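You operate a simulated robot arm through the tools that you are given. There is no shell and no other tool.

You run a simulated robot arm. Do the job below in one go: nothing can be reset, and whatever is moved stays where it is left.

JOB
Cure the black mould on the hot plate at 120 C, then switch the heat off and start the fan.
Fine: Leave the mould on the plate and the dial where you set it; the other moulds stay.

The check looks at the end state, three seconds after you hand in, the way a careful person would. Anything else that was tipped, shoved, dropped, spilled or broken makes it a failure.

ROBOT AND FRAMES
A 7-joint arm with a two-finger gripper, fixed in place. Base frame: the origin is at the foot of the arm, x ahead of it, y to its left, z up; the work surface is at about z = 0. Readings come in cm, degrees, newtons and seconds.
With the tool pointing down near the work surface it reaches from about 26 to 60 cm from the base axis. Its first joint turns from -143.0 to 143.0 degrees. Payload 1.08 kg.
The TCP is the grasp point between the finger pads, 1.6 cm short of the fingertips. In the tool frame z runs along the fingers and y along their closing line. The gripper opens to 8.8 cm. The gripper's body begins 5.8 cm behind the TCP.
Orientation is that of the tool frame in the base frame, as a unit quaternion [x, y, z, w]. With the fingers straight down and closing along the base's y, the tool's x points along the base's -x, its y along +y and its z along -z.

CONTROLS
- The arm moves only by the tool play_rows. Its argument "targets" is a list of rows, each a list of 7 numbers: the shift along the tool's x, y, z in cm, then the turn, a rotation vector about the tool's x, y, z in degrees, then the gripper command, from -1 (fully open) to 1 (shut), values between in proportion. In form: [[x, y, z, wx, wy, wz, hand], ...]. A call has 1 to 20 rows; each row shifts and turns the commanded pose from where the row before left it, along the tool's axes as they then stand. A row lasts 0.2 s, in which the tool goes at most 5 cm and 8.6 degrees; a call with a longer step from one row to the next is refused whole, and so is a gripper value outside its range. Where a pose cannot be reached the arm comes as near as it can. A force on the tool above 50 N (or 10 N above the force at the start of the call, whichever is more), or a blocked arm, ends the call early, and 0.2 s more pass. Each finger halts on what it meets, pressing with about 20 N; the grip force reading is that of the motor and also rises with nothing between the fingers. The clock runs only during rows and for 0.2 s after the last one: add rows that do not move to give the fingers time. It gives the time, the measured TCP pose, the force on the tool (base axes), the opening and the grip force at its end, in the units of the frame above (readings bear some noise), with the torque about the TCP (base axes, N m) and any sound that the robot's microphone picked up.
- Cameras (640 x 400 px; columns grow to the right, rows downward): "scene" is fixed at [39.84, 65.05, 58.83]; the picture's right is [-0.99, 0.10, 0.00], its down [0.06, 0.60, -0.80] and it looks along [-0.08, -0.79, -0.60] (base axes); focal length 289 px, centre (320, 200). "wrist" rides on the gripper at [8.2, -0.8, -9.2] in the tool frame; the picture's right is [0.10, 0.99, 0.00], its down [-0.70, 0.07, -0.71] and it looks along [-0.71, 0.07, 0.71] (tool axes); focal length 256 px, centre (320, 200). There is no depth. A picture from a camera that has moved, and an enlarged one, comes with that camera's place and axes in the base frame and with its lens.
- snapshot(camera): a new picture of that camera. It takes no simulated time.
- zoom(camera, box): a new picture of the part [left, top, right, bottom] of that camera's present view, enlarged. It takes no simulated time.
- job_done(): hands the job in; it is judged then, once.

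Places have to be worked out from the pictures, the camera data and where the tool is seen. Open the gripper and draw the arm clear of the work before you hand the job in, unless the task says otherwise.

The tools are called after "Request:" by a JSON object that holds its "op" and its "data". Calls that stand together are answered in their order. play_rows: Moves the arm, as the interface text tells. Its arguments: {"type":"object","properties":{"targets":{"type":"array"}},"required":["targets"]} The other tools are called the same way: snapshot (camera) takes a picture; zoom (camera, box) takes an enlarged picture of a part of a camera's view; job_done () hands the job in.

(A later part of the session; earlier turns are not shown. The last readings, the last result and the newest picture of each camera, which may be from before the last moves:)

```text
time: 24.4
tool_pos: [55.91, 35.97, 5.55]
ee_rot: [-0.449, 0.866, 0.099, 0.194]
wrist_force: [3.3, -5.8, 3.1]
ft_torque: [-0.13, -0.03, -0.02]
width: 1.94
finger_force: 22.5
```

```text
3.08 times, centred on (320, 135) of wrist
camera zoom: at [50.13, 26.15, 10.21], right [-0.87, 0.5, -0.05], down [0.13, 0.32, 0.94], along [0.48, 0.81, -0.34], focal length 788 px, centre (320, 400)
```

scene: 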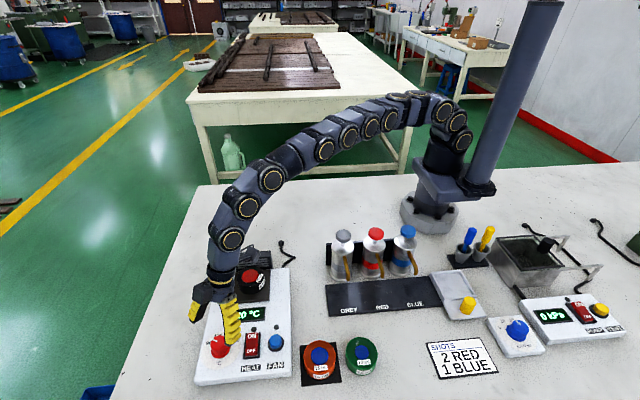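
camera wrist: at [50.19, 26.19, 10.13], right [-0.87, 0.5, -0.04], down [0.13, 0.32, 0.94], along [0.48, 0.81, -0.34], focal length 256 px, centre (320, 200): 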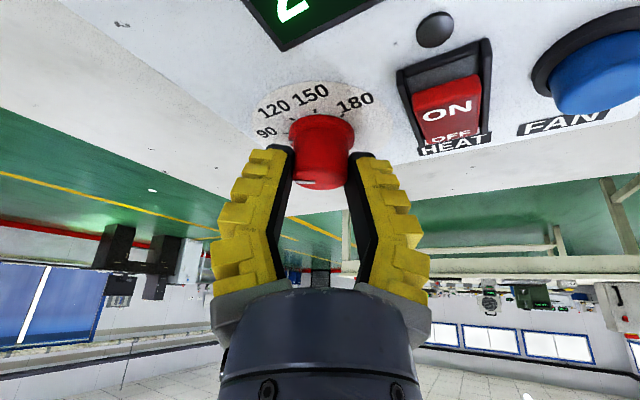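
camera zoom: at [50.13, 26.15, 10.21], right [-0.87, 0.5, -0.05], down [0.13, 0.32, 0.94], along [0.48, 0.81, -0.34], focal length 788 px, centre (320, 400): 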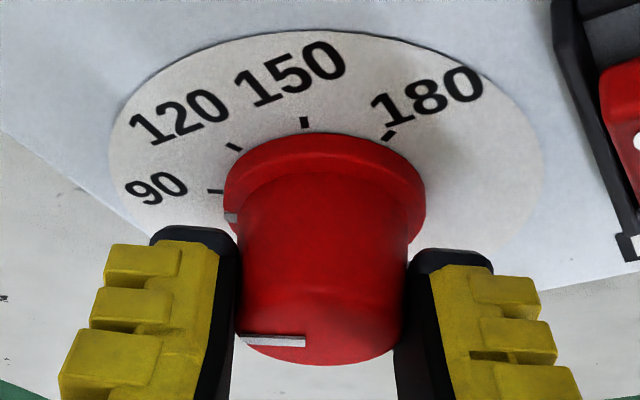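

The opening reading shrank to 1.9, which suggests the pads may be slipping off the knob's full diameter. I'll look closely from both cameras before turning.

Request:
{"op": "zoom", "data": {"camera": "scene", "box": [200, 320, 250, 365]}}

Request:
{"op": "zoom", "data": {"camera": "wrist", "box": [270, 100, 370, 200]}}

Request:
{"op": "snapshot", "data": {"camera": "wrist"}}

```text
8.89 times, centred on (225, 342) of scene
camera zoom: at [39.84, 65.05, 58.83], right [-0.99, 0.1, 0.0], down [0.06, 0.6, -0.8], along [-0.08, -0.79, -0.6], focal length 2569 px, centre (1164, -1067)
```

zoom: 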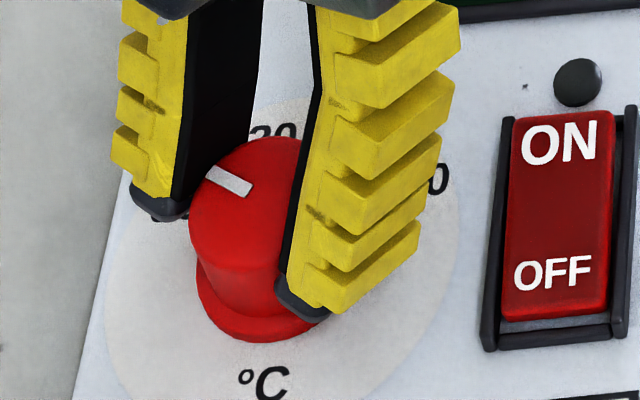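

```text
4.00 times, centred on (320, 150) of wrist
camera zoom: at [50.13, 26.15, 10.21], right [-0.87, 0.5, -0.05], down [0.13, 0.32, 0.94], along [0.48, 0.81, -0.34], focal length 1024 px, centre (320, 400)
```

zoom: 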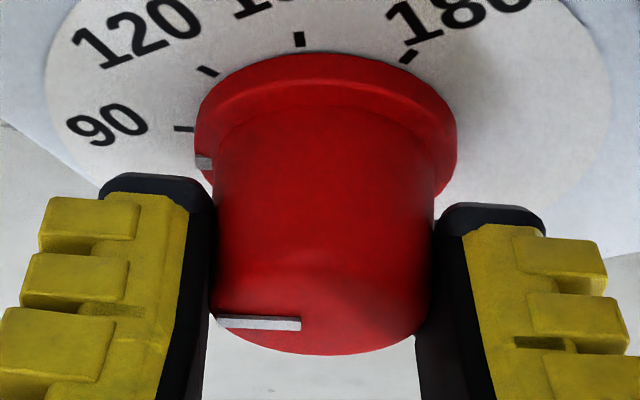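

```text
taken
camera wrist: at [50.13, 26.15, 10.21], right [-0.87, 0.5, -0.05], down [0.13, 0.32, 0.94], along [0.48, 0.81, -0.34], focal length 256 px, centre (320, 200)
```

wrist: 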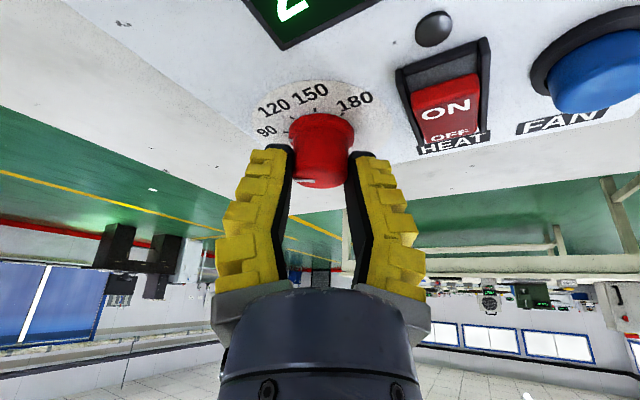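

The pads still straddle the knob on both sides. I'll try a small clockwise turn (10°) about the vertical axis and see whether the pointer follows.

Request:
{"op": "play_rows", "data": {"targets": [[0, 0, 0, 2.11, 0, 4.53, 0.8], [0, 0, 0, 2.11, 0, 4.53, 0.8], [0, 0, 0, 0, 0, 0, 0.8]]}}

Request:
{"op": "zoom", "data": {"camera": "wrist", "box": [240, 70, 400, 200]}}

Request:
{"op": "zoom", "data": {"camera": "scene", "box": [200, 320, 250, 365]}}

```text
time: 25.2
tool_pos: [55.92, 35.86, 5.45]
ee_rot: [-0.373, 0.902, 0.082, 0.201]
wrist_force: [10.4, 2.1, 5.0]
ft_torque: [-0.01, -0.14, -0.05]
width: 1.77
finger_force: 22.5
```

```text
3.08 times, centred on (320, 135) of wrist
camera zoom: at [48.47, 27.34, 10.22], right [-0.77, 0.64, -0.04], down [0.18, 0.29, 0.94], along [0.61, 0.71, -0.34], focal length 788 px, centre (320, 400)
```

zoom: 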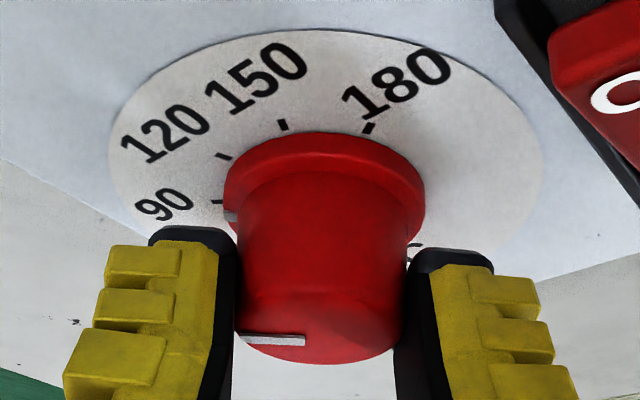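

```text
8.89 times, centred on (225, 342) of scene
camera zoom: at [39.84, 65.05, 58.83], right [-0.99, 0.1, 0.0], down [0.06, 0.6, -0.8], along [-0.08, -0.79, -0.6], focal length 2569 px, centre (1164, -1067)
```

zoom: 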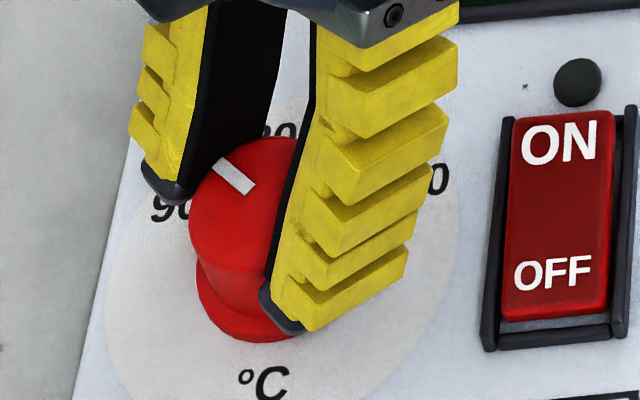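

The pointer follows the grip and is now on the 90 tick (so it started ~10° below it). I continue turning 20° more clockwise, then check again.

Request:
{"op": "play_rows", "data": {"targets": [[0, 0, 0, 2.11, 0, 4.53, 0.8], [0, 0, 0, 2.11, 0, 4.53, 0.8], [0, 0, 0, 2.11, 0, 4.53, 0.8], [0, 0, 0, 2.11, 0, 4.53, 0.8], [0, 0, 0, 0, 0, 0, 0.8]]}}

Request:
{"op": "zoom", "data": {"camera": "wrist", "box": [240, 70, 400, 200]}}

Request:
{"op": "zoom", "data": {"camera": "scene", "box": [200, 320, 250, 365]}}

```text
time: 26.4
tool_pos: [55.74, 36.11, 5.39]
ee_rot: [-0.212, 0.953, 0.047, 0.213]
wrist_force: [3.8, 7.7, 10.4]
ft_torque: [0.11, -0.11, -0.02]
width: 1.86
finger_force: 21.5
```

```text
3.08 times, centred on (320, 135) of wrist
camera zoom: at [45.93, 30.48, 10.2], right [-0.51, 0.86, -0.04], down [0.27, 0.21, 0.94], along [0.82, 0.46, -0.34], focal length 788 px, centre (320, 400)
```

zoom: 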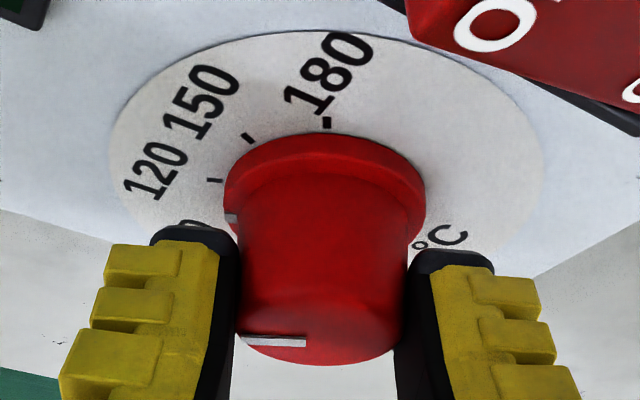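

```text
8.89 times, centred on (225, 342) of scene
camera zoom: at [39.84, 65.05, 58.83], right [-0.99, 0.1, 0.0], down [0.06, 0.6, -0.8], along [-0.08, -0.79, -0.6], focal length 2569 px, centre (1164, -1067)
```

zoom: 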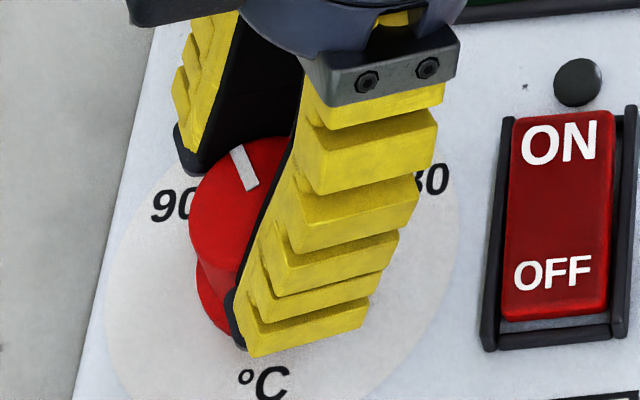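

The knob follows rigidly; 120 is now about 20° away. I turn the remaining 20°.

Request:
{"op": "play_rows", "data": {"targets": [[0, 0, 0, 2.11, 0, 4.53, 0.8], [0, 0, 0, 2.11, 0, 4.53, 0.8], [0, 0, 0, 2.11, 0, 4.53, 0.8], [0, 0, 0, 2.11, 0, 4.53, 0.8], [0, 0, 0, 0, 0, 0, 0.8]]}}

Request:
{"op": "zoom", "data": {"camera": "wrist", "box": [240, 70, 400, 200]}}

Request:
{"op": "zoom", "data": {"camera": "scene", "box": [200, 320, 250, 365]}}

```text
time: 27.6
tool_pos: [55.84, 36.18, 5.52]
ee_rot: [-0.043, 0.975, 0.011, 0.218]
wrist_force: [2.6, 21.0, 12.9]
ft_torque: [0.28, -0.09, 0.05]
width: 2.04
finger_force: 22.3
```

```text
3.08 times, centred on (320, 135) of wrist
camera zoom: at [44.61, 34.29, 10.17], right [-0.18, 0.98, -0.04], down [0.33, 0.1, 0.94], along [0.93, 0.16, -0.34], focal length 788 px, centre (320, 400)
```

zoom: 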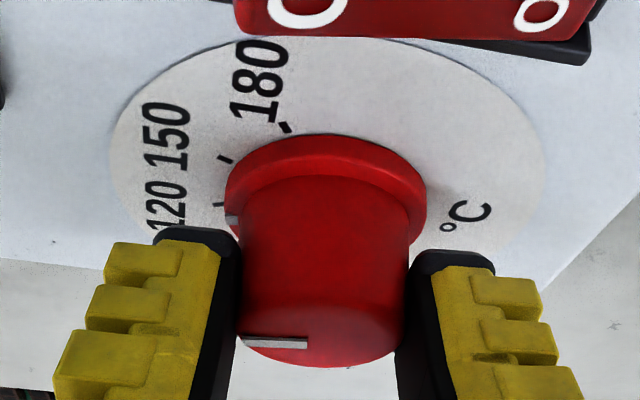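

```text
8.89 times, centred on (225, 342) of scene
camera zoom: at [39.84, 65.05, 58.83], right [-0.99, 0.1, 0.0], down [0.06, 0.6, -0.8], along [-0.08, -0.79, -0.6], focal length 2569 px, centre (1164, -1067)
```

zoom: 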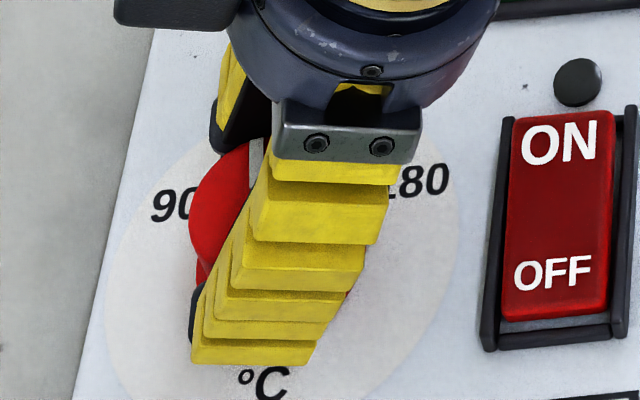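

The pointer mark appears aligned with the 120 tick. I'll zoom in tighter to confirm before releasing.

Request:
{"op": "zoom", "data": {"camera": "wrist", "box": [285, 110, 345, 160]}}

```text
8.00 times, centred on (315, 135) of wrist
camera zoom: at [44.61, 34.29, 10.17], right [-0.18, 0.98, -0.04], down [0.33, 0.1, 0.94], along [0.93, 0.16, -0.34], focal length 2048 px, centre (360, 720)
```

zoom: 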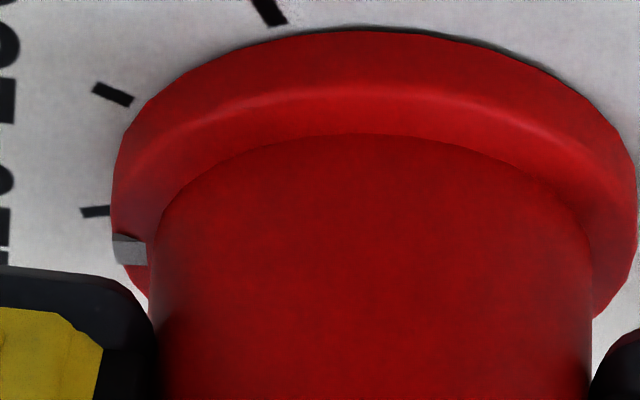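

The skirt mark alone is ambiguous by several degrees, so I'll also measure the white bar on the knob's top face at high zoom.

Request:
{"op": "zoom", "data": {"camera": "wrist", "box": [310, 150, 370, 200]}}

Request:
{"op": "zoom", "data": {"camera": "wrist", "box": [310, 165, 345, 195]}}

Request:
{"op": "zoom", "data": {"camera": "scene", "box": [210, 325, 235, 350]}}

```text
8.00 times, centred on (340, 175) of wrist
camera zoom: at [44.61, 34.29, 10.17], right [-0.18, 0.98, -0.04], down [0.33, 0.1, 0.94], along [0.93, 0.16, -0.34], focal length 2048 px, centre (160, 400)
```

zoom: 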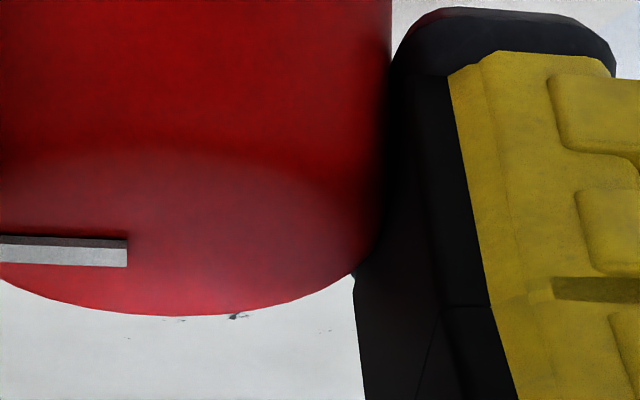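

```text
13.33 times, centred on (328, 180) of wrist
camera zoom: at [44.61, 34.29, 10.17], right [-0.18, 0.98, -0.04], down [0.33, 0.1, 0.94], along [0.93, 0.16, -0.34], focal length 3413 px, centre (220, 467)
```

zoom: 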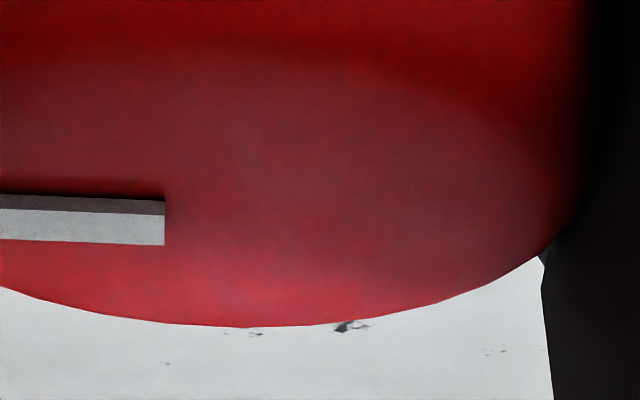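

```text
16.00 times, centred on (222, 338) of scene
camera zoom: at [39.84, 65.05, 58.83], right [-0.99, 0.1, 0.0], down [0.06, 0.6, -0.8], along [-0.08, -0.79, -0.6], focal length 4625 px, centre (1880, -2000)
```

zoom: 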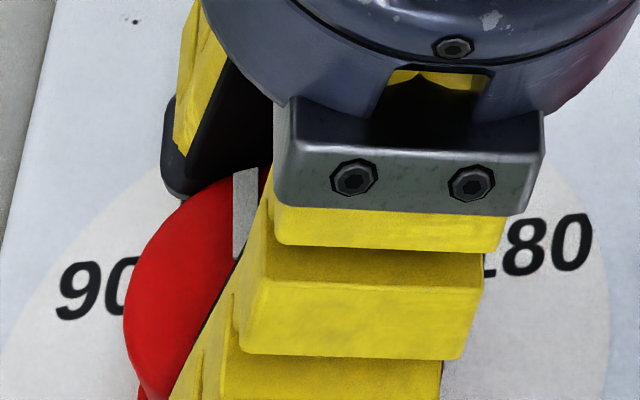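

Both views of the top bar give a pointer angle of about −11°, so I overshot 120 (−20°) by about 9°. I turn back 9° counter-clockwise and re-measure.

Request:
{"op": "play_rows", "data": {"targets": [[0, 0, 0, -1.9, 0, -4.08, 0.8], [0, 0, 0, -1.9, 0, -4.08, 0.8], [0, 0, 0, 0, 0, 0, 0.8]]}}

Request:
{"op": "zoom", "data": {"camera": "scene", "box": [210, 325, 235, 350]}}

Request:
{"op": "zoom", "data": {"camera": "wrist", "box": [285, 105, 345, 155]}}

Request:
{"op": "zoom", "data": {"camera": "wrist", "box": [285, 160, 335, 200]}}

```text
time: 28.4
tool_pos: [55.84, 36.13, 5.52]
ee_rot: [-0.121, 0.969, 0.028, 0.215]
wrist_force: [-0.4, 23.0, 11.5]
ft_torque: [0.3, 0.0, 0.13]
width: 1.99
finger_force: 22.0
```

```text
16.00 times, centred on (222, 338) of scene
camera zoom: at [39.84, 65.05, 58.83], right [-0.99, 0.1, 0.0], down [0.06, 0.6, -0.8], along [-0.08, -0.79, -0.6], focal length 4625 px, centre (1880, -2000)
```

zoom: 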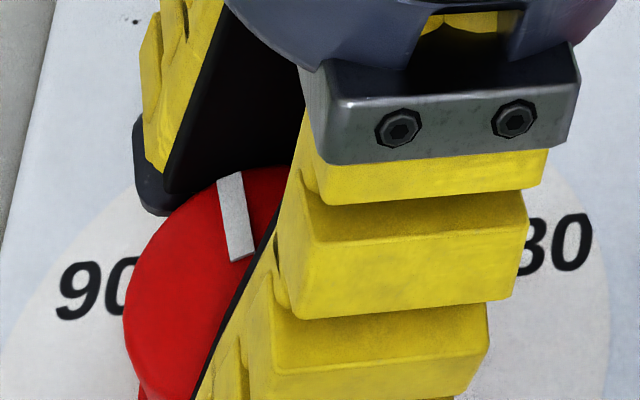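

```text
8.00 times, centred on (315, 130) of wrist
camera zoom: at [45.07, 32.49, 10.19], right [-0.33, 0.94, -0.04], down [0.31, 0.15, 0.94], along [0.89, 0.3, -0.34], focal length 2048 px, centre (360, 760)
```

zoom: 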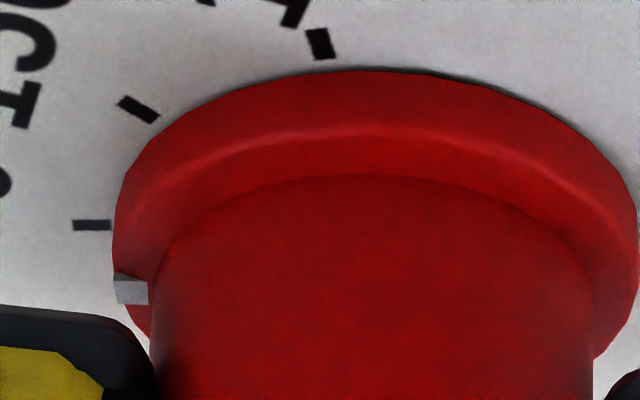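

```text
10.00 times, centred on (310, 180) of wrist
camera zoom: at [45.07, 32.49, 10.19], right [-0.33, 0.94, -0.04], down [0.31, 0.15, 0.94], along [0.89, 0.3, -0.34], focal length 2560 px, centre (420, 400)
```

zoom: 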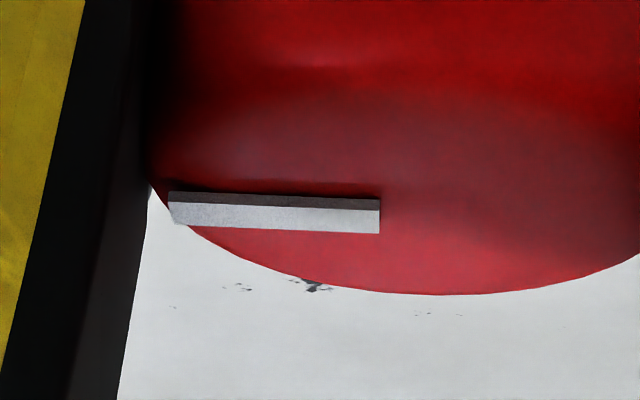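

Scene and wrist measurements now both give about −18°; 120 is at −20°, so I turn back 2° more and then measure again.

Request:
{"op": "play_rows", "data": {"targets": [[0, 0, 0, -0.8, 0, -1.72, 0.8], [0, 0, 0, 0, 0, 0, 0.8]]}}

Request:
{"op": "zoom", "data": {"camera": "scene", "box": [210, 325, 235, 350]}}

Request:
{"op": "zoom", "data": {"camera": "wrist", "box": [285, 160, 335, 200]}}

```text
time: 29.0
tool_pos: [55.82, 36.19, 5.43]
ee_rot: [-0.136, 0.967, 0.032, 0.215]
wrist_force: [1.4, 23.1, 7.3]
ft_torque: [0.31, -0.03, 0.1]
width: 1.87
finger_force: 22.2
```

```text
16.00 times, centred on (222, 338) of scene
camera zoom: at [39.84, 65.05, 58.83], right [-0.99, 0.1, 0.0], down [0.06, 0.6, -0.8], along [-0.08, -0.79, -0.6], focal length 4625 px, centre (1880, -2000)
```

zoom: 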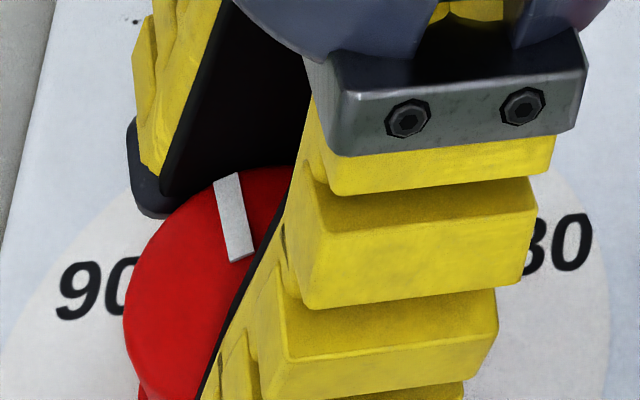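

```text
10.00 times, centred on (310, 180) of wrist
camera zoom: at [45.17, 32.13, 10.21], right [-0.36, 0.93, -0.04], down [0.3, 0.16, 0.94], along [0.88, 0.33, -0.34], focal length 2560 px, centre (420, 400)
```

zoom: 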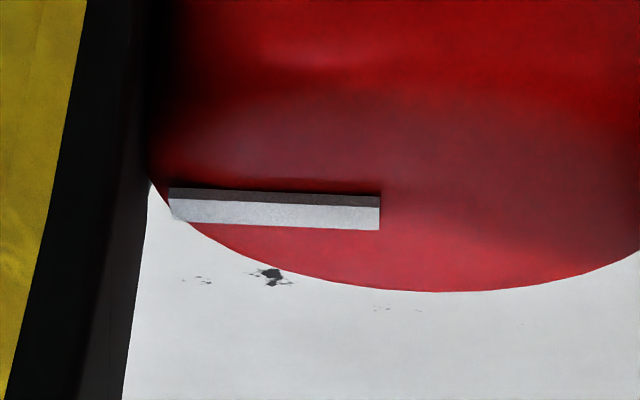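

The bar now measures −20.4°, i.e. at 120. I relieve the sideways force slightly and open the fingers gradually, then check the pointer before withdrawing.

Request:
{"op": "play_rows", "data": {"targets": [[0, 0.1, 0, 0, 0, 0, 0.8], [0, 0, 0, 0, 0, 0, 0.6], [0, 0, 0, 0, 0, 0, 0.45], [0, 0, 0, 0, 0, 0, 0.3], [0, 0, 0, 0, 0, 0, 0.15], [0, 0, 0, 0, 0, 0, 0.0], [0, 0, 0, 0, 0, 0, -0.2], [0, 0, 0, 0, 0, 0, -0.3], [0, 0, 0, 0, 0, 0, -0.3]]}}

Request:
{"op": "zoom", "data": {"camera": "scene", "box": [210, 325, 235, 350]}}

Request:
{"op": "snapshot", "data": {"camera": "wrist"}}

```text
time: 31.0
tool_pos: [55.76, 36.08, 5.38]
ee_rot: [-0.134, 0.967, 0.029, 0.214]
wrist_force: [0.3, -0.6, 0.4]
ft_torque: [-0.02, -0.02, 0.0]
width: 6.15
finger_force: 3.0
```

```text
16.00 times, centred on (222, 338) of scene
camera zoom: at [39.84, 65.05, 58.83], right [-0.99, 0.1, 0.0], down [0.06, 0.6, -0.8], along [-0.08, -0.79, -0.6], focal length 4625 px, centre (1880, -2000)
```

zoom: 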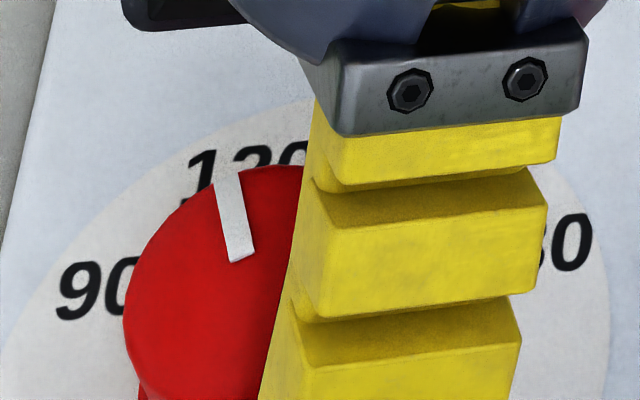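

```text
taken
camera wrist: at [45.21, 32.13, 10.16], right [-0.36, 0.93, -0.04], down [0.3, 0.16, 0.94], along [0.88, 0.33, -0.34], focal length 256 px, centre (320, 200)
```

wrist: 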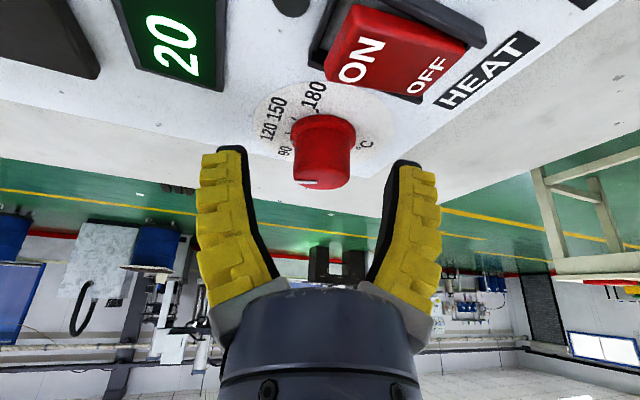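

The dial reads 120 with the fingers clear. I rise 6 cm, move over the heat switch, close the fingers, and turn back to azimuth 55° for pressing.

Request:
{"op": "play_rows", "data": {"targets": [[-1.268, 0, -2.72, 0, 0, 0, -0.3], [-1.268, 0, -2.72, 0, 0, 0, -0.3], [2.6, 0.25, -1.212, 0, 0, 0, 0.2], [2.6, 0.25, -1.212, 0, 0, 0, 1], [0, 0, 0, -3.3, 0, -7.07, 1], [0, 0, 0, -3.3, 0, -7.07, 1], [0, 0, 0, -3.3, 0, -7.07, 1], [0, 0, 0, -3.3, 0, -7.07, 1], [0, 0, 0, -3.3, 0, -7.07, 1], [0, 0, 0, 0, 0, 0, 1]]}}

Request:
{"op": "snapshot", "data": {"camera": "wrist"}}

Request:
{"op": "zoom", "data": {"camera": "scene", "box": [190, 290, 300, 390]}}

```text
time: 33.2
tool_pos: [50.17, 34.96, 11.22]
ee_rot: [-0.451, 0.866, 0.101, 0.192]
wrist_force: [-0.5, 0.2, 0.2]
ft_torque: [-0.01, 0.03, 0.02]
width: 0.0
finger_force: 20.0
```

```text
taken
camera wrist: at [44.4, 25.16, 16.04], right [-0.87, 0.5, -0.04], down [0.13, 0.32, 0.94], along [0.48, 0.81, -0.34], focal length 256 px, centre (320, 200)
```

wrist: 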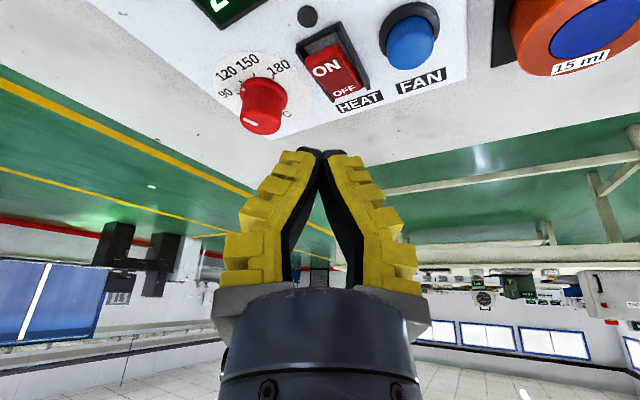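

```text
4.00 times, centred on (245, 340) of scene
camera zoom: at [39.84, 65.05, 58.83], right [-0.99, 0.1, 0.0], down [0.06, 0.6, -0.8], along [-0.08, -0.79, -0.6], focal length 1156 px, centre (620, -360)
```

zoom: 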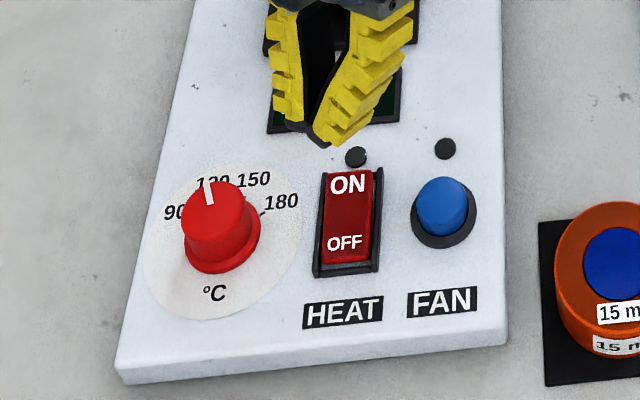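

The fingers are closed and hovering. I'll zoom the wrist view on the rocker to locate its ON end and height.

Request:
{"op": "zoom", "data": {"camera": "wrist", "box": [270, 0, 450, 120]}}

Request:
{"op": "zoom", "data": {"camera": "scene", "box": [235, 325, 290, 370]}}

```text
3.33 times, centred on (360, 60) of wrist
camera zoom: at [44.4, 25.16, 16.04], right [-0.87, 0.5, -0.04], down [0.13, 0.32, 0.94], along [0.48, 0.81, -0.34], focal length 853 px, centre (187, 667)
```

zoom: 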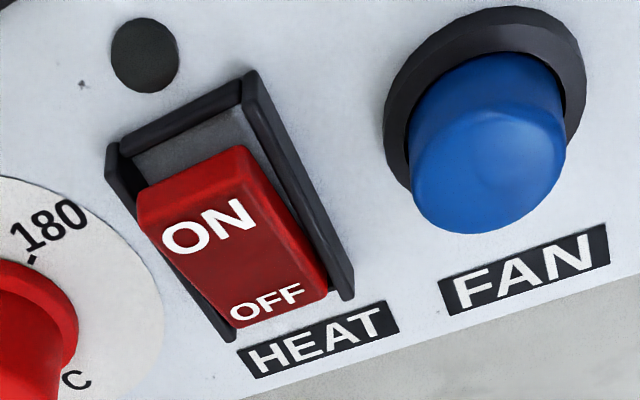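

```text
8.89 times, centred on (262, 348) of scene
camera zoom: at [39.84, 65.05, 58.83], right [-0.99, 0.1, 0.0], down [0.06, 0.6, -0.8], along [-0.08, -0.79, -0.6], focal length 2569 px, centre (831, -1111)
```

zoom: 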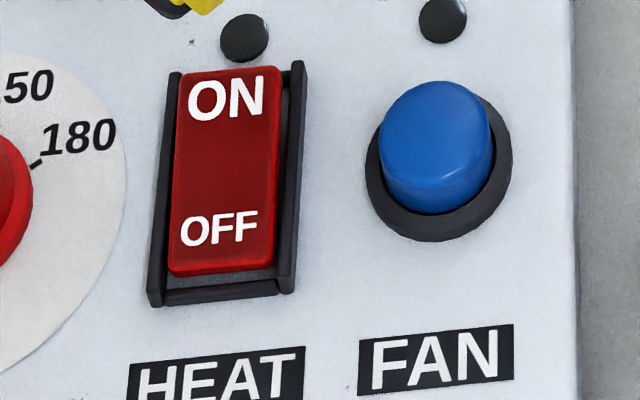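

ON end of the rocker is raised (label at (50.1, 34.8), z ≈ 4.0), so the switch is OFF. I descend to just above the ON half.

Request:
{"op": "play_rows", "data": {"targets": [[0.951, -0.012, 2.205, 0, 0, 0, 1], [0.951, -0.012, 2.205, 0, 0, 0, 1], [0, 0, 0, 0, 0, 0, 1]]}}

Request:
{"op": "zoom", "data": {"camera": "wrist", "box": [230, 20, 430, 180]}}

Request:
{"op": "zoom", "data": {"camera": "scene", "box": [215, 305, 300, 375]}}

```text
time: 34.0
tool_pos: [50.5, 35.08, 6.53]
ee_rot: [-0.45, 0.866, 0.1, 0.192]
wrist_force: [0.1, 0.4, 0.5]
ft_torque: [-0.03, 0.01, -0.01]
width: 0.0
finger_force: 20.1
```

```text
2.50 times, centred on (330, 100) of wrist
camera zoom: at [44.67, 25.26, 11.31], right [-0.87, 0.5, -0.04], down [0.13, 0.32, 0.94], along [0.48, 0.81, -0.34], focal length 640 px, centre (295, 450)
```

zoom: 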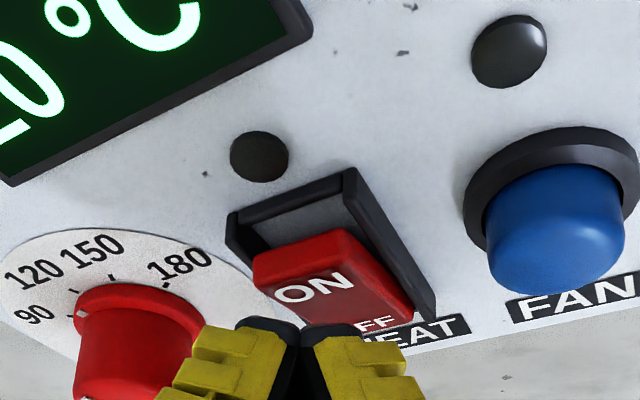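

```text
5.71 times, centred on (258, 340) of scene
camera zoom: at [39.84, 65.05, 58.83], right [-0.99, 0.1, 0.0], down [0.06, 0.6, -0.8], along [-0.08, -0.79, -0.6], focal length 1652 px, centre (677, -600)
```

zoom: 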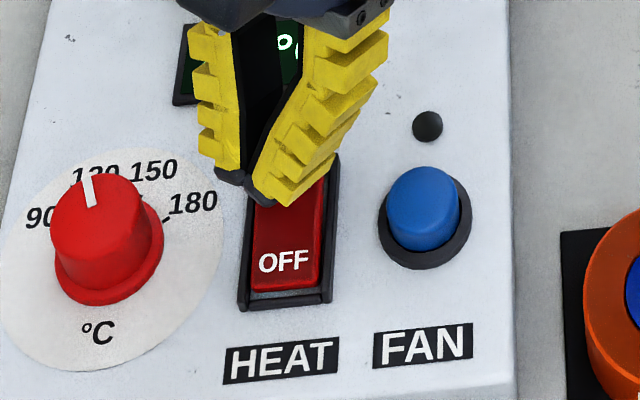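

Tips are over the ON half. I press down in small steps, watching for contact.

Request:
{"op": "play_rows", "data": {"targets": [[0.19, 0.1, 0.2, 0, 0, 0, 1], [0.085, 0, 0.181, 0, 0, 0, 1], [0.085, 0, 0.181, 0, 0, 0, 1], [0.085, 0, 0.181, 0, 0, 0, 1], [0, 0, 0, 0, 0, 0, 1]]}}

Request:
{"op": "zoom", "data": {"camera": "wrist", "box": [230, 20, 430, 180]}}

```text
time: 35.2
tool_pos: [50.12, 35.09, 5.73]
ee_rot: [-0.45, 0.866, 0.1, 0.193]
wrist_force: [-0.6, 0.3, 0.5]
ft_torque: [-0.02, 0.0, 0.03]
width: 0.0
finger_force: 19.9
```

```text
2.50 times, centred on (330, 100) of wrist
camera zoom: at [44.35, 25.23, 10.53], right [-0.87, 0.5, -0.04], down [0.13, 0.32, 0.94], along [0.48, 0.81, -0.34], focal length 640 px, centre (295, 450)
```

zoom: 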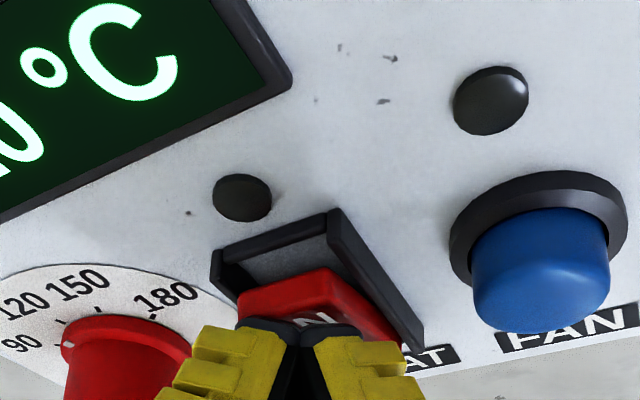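

Just above contact. I press further in small steps.

Request:
{"op": "play_rows", "data": {"targets": [[0.085, 0, 0.181, 0, 0, 0, 1], [0.063, 0, 0.136, 0, 0, 0, 1], [0.063, 0, 0.136, 0, 0, 0, 1], [0, 0, 0, 0, 0, 0, 1]]}}

Request:
{"op": "zoom", "data": {"camera": "wrist", "box": [230, 20, 430, 180]}}

```text
time: 36.2
tool_pos: [50.18, 35.01, 5.37]
ee_rot: [-0.45, 0.866, 0.1, 0.192]
wrist_force: [-0.6, -0.3, 0.5]
ft_torque: [0.0, 0.0, -0.04]
width: 0.01
finger_force: 19.9
```

```text
2.50 times, centred on (330, 100) of wrist
camera zoom: at [44.33, 25.25, 10.1], right [-0.87, 0.5, -0.04], down [0.13, 0.32, 0.94], along [0.48, 0.81, -0.34], focal length 640 px, centre (295, 450)
```

zoom: 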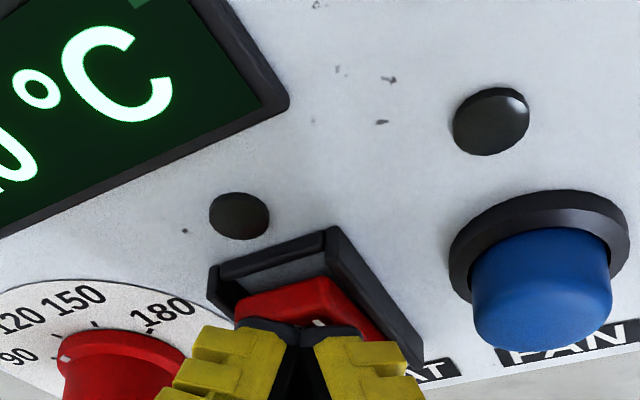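

Still no force; I continue pressing down in 0.15 cm steps.

Request:
{"op": "play_rows", "data": {"targets": [[0.063, 0, 0.136, 0, 0, 0, 1], [0.063, 0, 0.136, 0, 0, 0, 1], [0, 0, 0, 0, 0, 0, 1]]}}

Request:
{"op": "zoom", "data": {"camera": "wrist", "box": [230, 20, 430, 180]}}

Request:
{"op": "zoom", "data": {"camera": "scene", "box": [215, 305, 300, 375]}}

```text
time: 37.0
tool_pos: [50.3, 35.09, 4.95]
ee_rot: [-0.45, 0.866, 0.1, 0.193]
wrist_force: [-0.3, 0.9, 3.1]
ft_torque: [0.04, 0.02, 0.0]
width: 0.0
finger_force: 20.2
heard: click
```

```text
2.50 times, centred on (330, 100) of wrist
camera zoom: at [44.45, 25.23, 9.8], right [-0.87, 0.5, -0.04], down [0.13, 0.32, 0.94], along [0.48, 0.81, -0.34], focal length 640 px, centre (295, 450)
```

zoom: 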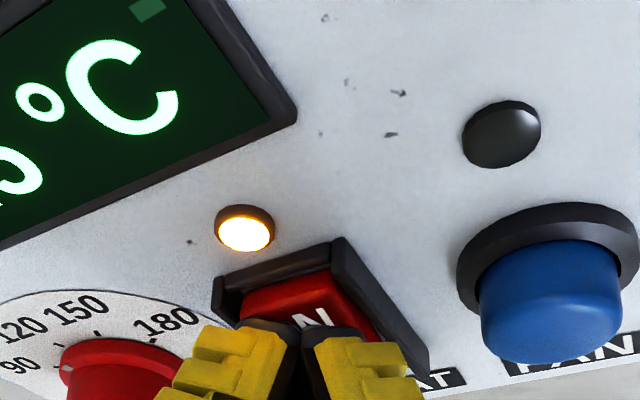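

```text
5.71 times, centred on (258, 340) of scene
camera zoom: at [39.84, 65.05, 58.83], right [-0.99, 0.1, 0.0], down [0.06, 0.6, -0.8], along [-0.08, -0.79, -0.6], focal length 1652 px, centre (677, -600)
```

zoom: 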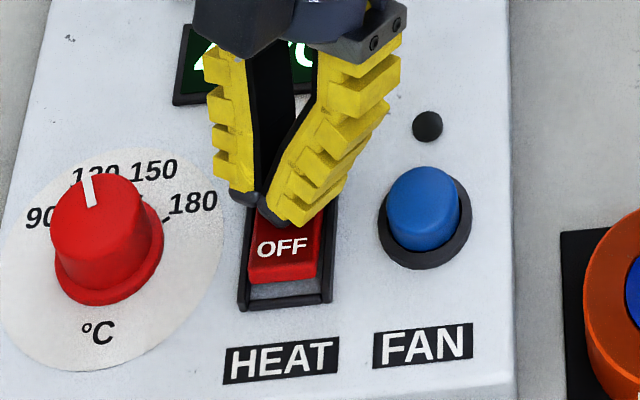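

Click heard, the heat lamp is lit and the display is rising. I lift off and move over the OFF half, ready to switch off, watching the temperature.

Request:
{"op": "play_rows", "data": {"targets": [[-1.056, 0, -2.266, 0, 0, 0, 1], [-1.056, 0, -2.266, 0, 0, 0, 1], [0, 0, 0, 0, 0, 0, 1]]}}

Request:
{"op": "snapshot", "data": {"camera": "wrist"}}

Request:
{"op": "zoom", "data": {"camera": "scene", "box": [190, 240, 310, 390]}}

```text
time: 37.8
tool_pos: [50.46, 34.83, 10.06]
ee_rot: [-0.45, 0.867, 0.101, 0.191]
wrist_force: [-0.3, 1.2, -0.1]
ft_torque: [-0.03, 0.0, 0.04]
width: 0.01
finger_force: 19.9
```

```text
taken
camera wrist: at [44.57, 25.11, 14.76], right [-0.87, 0.5, -0.04], down [0.14, 0.32, 0.94], along [0.48, 0.81, -0.34], focal length 256 px, centre (320, 200)
```

wrist: 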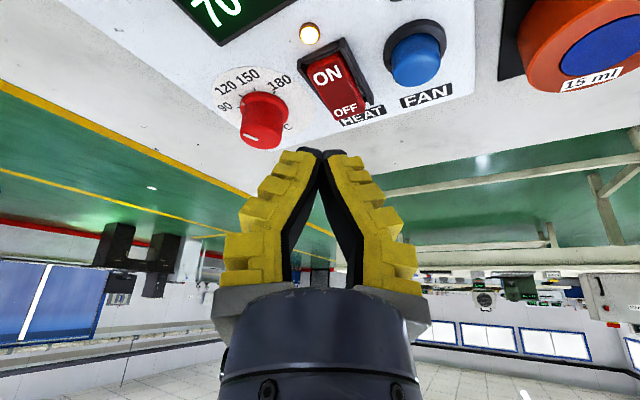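

```text
2.67 times, centred on (250, 315) of scene
camera zoom: at [39.84, 65.05, 58.83], right [-0.99, 0.1, 0.0], down [0.06, 0.6, -0.8], along [-0.08, -0.79, -0.6], focal length 771 px, centre (507, -107)
```

zoom: 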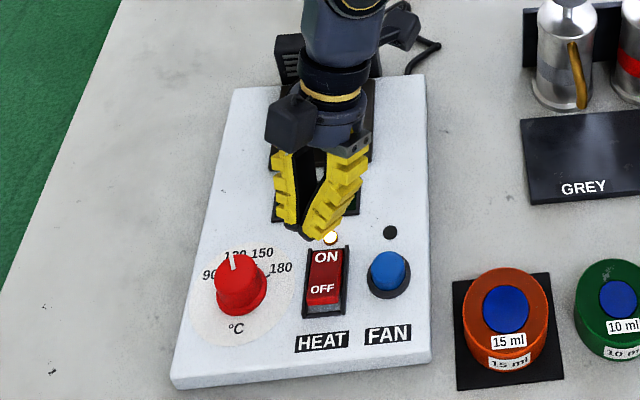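

Already about 70 °C. I shift over the OFF half so the display comes into view of the scene camera, and check the reading.

Request:
{"op": "play_rows", "data": {"targets": [[-1.077, 0.83, 0.502, 0, 0, 0, 1], [-1.077, 0.83, 0.502, 0, 0, 0, 1], [0, 0, 0, 0, 0, 0, 1]]}}

Request:
{"op": "zoom", "data": {"camera": "scene", "box": [190, 240, 310, 390]}}

Request:
{"op": "snapshot", "data": {"camera": "wrist"}}

```text
time: 38.6
tool_pos: [50.15, 37.99, 9.95]
ee_rot: [-0.45, 0.867, 0.099, 0.191]
wrist_force: [-0.1, 0.2, -0.6]
ft_torque: [0.02, 0.01, -0.01]
width: 0.01
finger_force: 19.9
```

```text
2.67 times, centred on (250, 315) of scene
camera zoom: at [39.84, 65.05, 58.83], right [-0.99, 0.1, 0.0], down [0.06, 0.6, -0.8], along [-0.08, -0.79, -0.6], focal length 771 px, centre (507, -107)
```

zoom: 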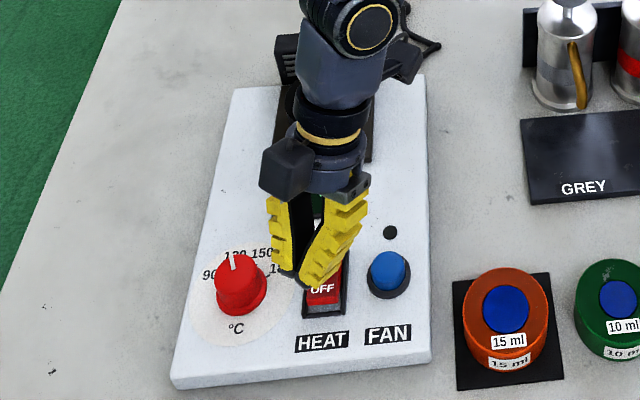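

```text
taken
camera wrist: at [44.45, 28.28, 14.76], right [-0.87, 0.5, -0.04], down [0.13, 0.32, 0.94], along [0.48, 0.81, -0.34], focal length 256 px, centre (320, 200)
```

wrist: 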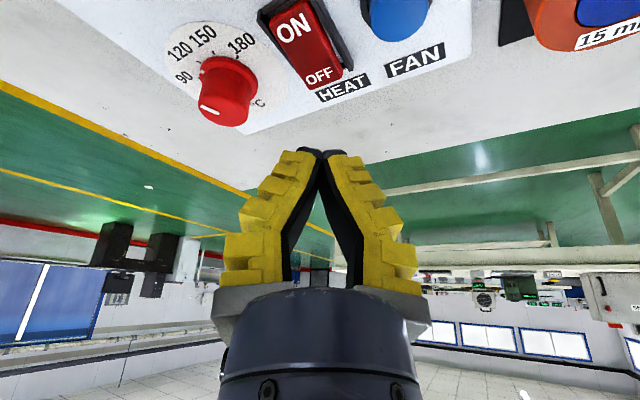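

The gripper hides the display. I move it aside (up and toward −x) to read the temperature while the mould cures.

Request:
{"op": "play_rows", "data": {"targets": [[2.088, 2.007, -3.18, 0, 0, 0, 1], [2.088, 2.007, -3.18, 0, 0, 0, 1], [0, 0, 0, 0, 0, 0, 1]]}}

Request:
{"op": "zoom", "data": {"camera": "scene", "box": [190, 240, 310, 390]}}

```text
time: 39.4
tool_pos: [43.18, 34.86, 13.63]
ee_rot: [-0.45, 0.866, 0.1, 0.193]
wrist_force: [0.8, 0.1, 0.4]
ft_torque: [-0.01, -0.01, 0.02]
width: 0.0
finger_force: 20.0
```

```text
2.67 times, centred on (250, 315) of scene
camera zoom: at [39.84, 65.05, 58.83], right [-0.99, 0.1, 0.0], down [0.06, 0.6, -0.8], along [-0.08, -0.79, -0.6], focal length 771 px, centre (507, -107)
```

zoom: 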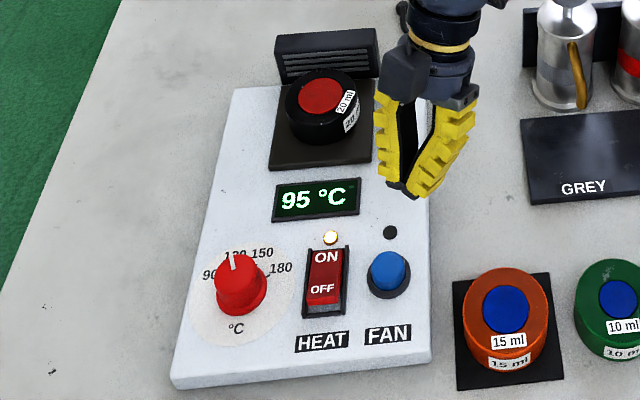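

The display shows 95 °C and rising. I hold still for a couple of seconds and read again.

Request:
{"op": "play_rows", "data": {"targets": [[0, 0, 0, 0, 0, 0, 1], [0, 0, 0, 0, 0, 0, 1], [0, 0, 0, 0, 0, 0, 1], [0, 0, 0, 0, 0, 0, 1], [0, 0, 0, 0, 0, 0, 1]]}}

Request:
{"op": "zoom", "data": {"camera": "scene", "box": [200, 240, 300, 390]}}

```text
time: 40.6
tool_pos: [43.21, 34.75, 13.65]
ee_rot: [-0.449, 0.867, 0.1, 0.192]
wrist_force: [0.2, -0.1, -0.2]
ft_torque: [0.0, -0.02, -0.03]
width: 0.0
finger_force: 20.0
```

```text
2.67 times, centred on (250, 315) of scene
camera zoom: at [39.84, 65.05, 58.83], right [-0.99, 0.1, 0.0], down [0.06, 0.6, -0.8], along [-0.08, -0.79, -0.6], focal length 771 px, centre (507, -107)
```

zoom: 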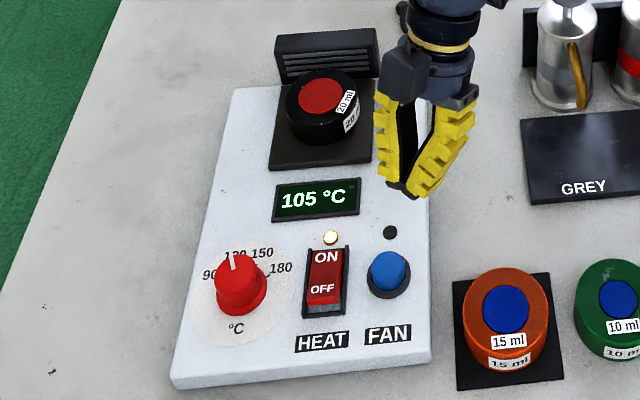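

105 °C and levelling toward the setpoint. I wait three more seconds.

Request:
{"op": "play_rows", "data": {"targets": [[0, 0, 0, 0, 0, 0, 1], [0, 0, 0, 0, 0, 0, 1], [0, 0, 0, 0, 0, 0, 1], [0, 0, 0, 0, 0, 0, 1], [0, 0, 0, 0, 0, 0, 1], [0, 0, 0, 0, 0, 0, 1], [0, 0, 0, 0, 0, 0, 1], [0, 0, 0, 0, 0, 0, 1], [0, 0, 0, 0, 0, 0, 1], [0, 0, 0, 0, 0, 0, 1], [0, 0, 0, 0, 0, 0, 1], [0, 0, 0, 0, 0, 0, 1], [0, 0, 0, 0, 0, 0, 1], [0, 0, 0, 0, 0, 0, 1], [0, 0, 0, 0, 0, 0, 1]]}}

Request:
{"op": "zoom", "data": {"camera": "scene", "box": [200, 240, 300, 390]}}

```text
time: 43.8
tool_pos: [43.15, 34.88, 13.68]
ee_rot: [-0.451, 0.866, 0.1, 0.192]
wrist_force: [-0.8, -1.1, -0.2]
ft_torque: [0.0, 0.01, 0.0]
width: 0.0
finger_force: 20.1
```

```text
2.67 times, centred on (250, 315) of scene
camera zoom: at [39.84, 65.05, 58.83], right [-0.99, 0.1, 0.0], down [0.06, 0.6, -0.8], along [-0.08, -0.79, -0.6], focal length 771 px, centre (507, -107)
```

zoom: 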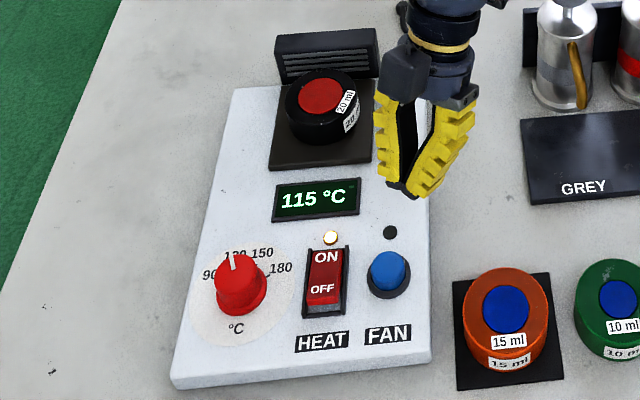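

115 °C now (the display moves in 5 °C steps). I wait four more seconds.

Request:
{"op": "play_rows", "data": {"targets": [[0, 0, 0, 0, 0, 0, 1], [0, 0, 0, 0, 0, 0, 1], [0, 0, 0, 0, 0, 0, 1], [0, 0, 0, 0, 0, 0, 1], [0, 0, 0, 0, 0, 0, 1], [0, 0, 0, 0, 0, 0, 1], [0, 0, 0, 0, 0, 0, 1], [0, 0, 0, 0, 0, 0, 1], [0, 0, 0, 0, 0, 0, 1], [0, 0, 0, 0, 0, 0, 1], [0, 0, 0, 0, 0, 0, 1], [0, 0, 0, 0, 0, 0, 1], [0, 0, 0, 0, 0, 0, 1], [0, 0, 0, 0, 0, 0, 1], [0, 0, 0, 0, 0, 0, 1], [0, 0, 0, 0, 0, 0, 1], [0, 0, 0, 0, 0, 0, 1], [0, 0, 0, 0, 0, 0, 1], [0, 0, 0, 0, 0, 0, 1], [0, 0, 0, 0, 0, 0, 1]]}}

Request:
{"op": "zoom", "data": {"camera": "scene", "box": [200, 240, 300, 390]}}

Request:
{"op": "zoom", "data": {"camera": "scene", "box": [200, 320, 250, 365]}}

```text
time: 48.0
tool_pos: [43.2, 34.91, 13.64]
ee_rot: [-0.45, 0.866, 0.1, 0.191]
wrist_force: [0.1, 0.5, -0.4]
ft_torque: [0.03, 0.02, -0.02]
width: 0.0
finger_force: 19.5
```

```text
2.67 times, centred on (250, 315) of scene
camera zoom: at [39.84, 65.05, 58.83], right [-0.99, 0.1, 0.0], down [0.06, 0.6, -0.8], along [-0.08, -0.79, -0.6], focal length 771 px, centre (507, -107)
```

zoom: 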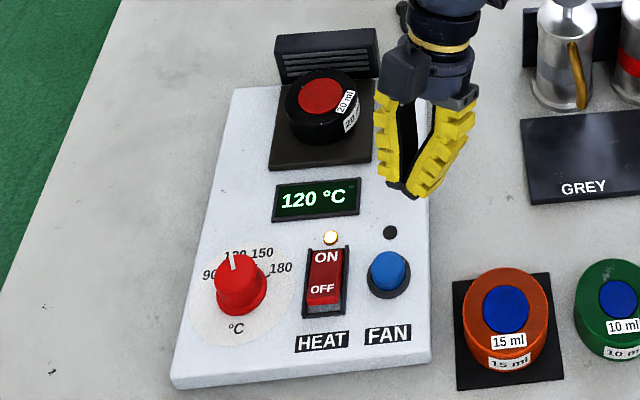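

```text
8.89 times, centred on (225, 342) of scene
camera zoom: at [39.84, 65.05, 58.83], right [-0.99, 0.1, 0.0], down [0.06, 0.6, -0.8], along [-0.08, -0.79, -0.6], focal length 2569 px, centre (1164, -1067)
```

zoom: 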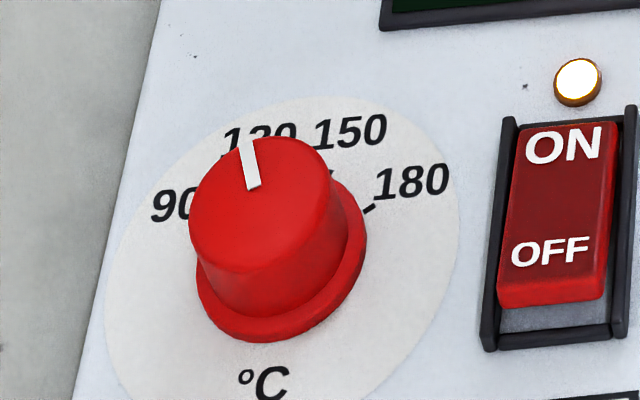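

120 °C reached with the dial at 120. I hold at temperature for several seconds, listening for any signal and watching the mould for signs of curing.

Request:
{"op": "play_rows", "data": {"targets": [[0, 0, 0, 0, 0, 0, 1], [0, 0, 0, 0, 0, 0, 1], [0, 0, 0, 0, 0, 0, 1], [0, 0, 0, 0, 0, 0, 1], [0, 0, 0, 0, 0, 0, 1], [0, 0, 0, 0, 0, 0, 1], [0, 0, 0, 0, 0, 0, 1], [0, 0, 0, 0, 0, 0, 1], [0, 0, 0, 0, 0, 0, 1], [0, 0, 0, 0, 0, 0, 1], [0, 0, 0, 0, 0, 0, 1], [0, 0, 0, 0, 0, 0, 1], [0, 0, 0, 0, 0, 0, 1], [0, 0, 0, 0, 0, 0, 1], [0, 0, 0, 0, 0, 0, 1], [0, 0, 0, 0, 0, 0, 1], [0, 0, 0, 0, 0, 0, 1], [0, 0, 0, 0, 0, 0, 1], [0, 0, 0, 0, 0, 0, 1], [0, 0, 0, 0, 0, 0, 1]]}}

Request:
{"op": "zoom", "data": {"camera": "scene", "box": [220, 240, 300, 350]}}

```text
time: 52.2
tool_pos: [43.13, 34.85, 13.73]
ee_rot: [-0.451, 0.866, 0.101, 0.192]
wrist_force: [-0.2, 0.2, -0.4]
ft_torque: [0.0, 0.0, 0.0]
width: 0.0
finger_force: 20.0
```

```text
3.64 times, centred on (260, 295) of scene
camera zoom: at [39.84, 65.05, 58.83], right [-0.99, 0.1, 0.0], down [0.06, 0.6, -0.8], along [-0.08, -0.79, -0.6], focal length 1051 px, centre (538, -146)
```

zoom: 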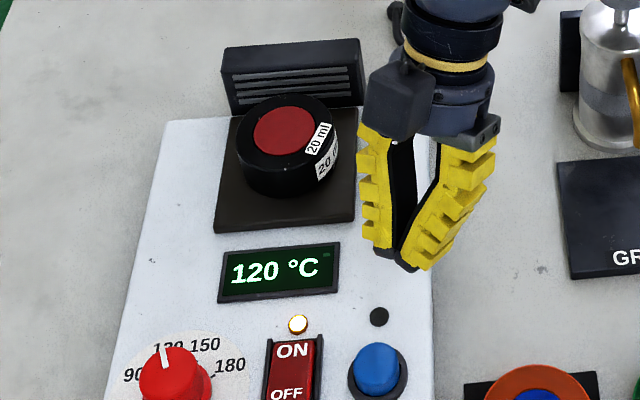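

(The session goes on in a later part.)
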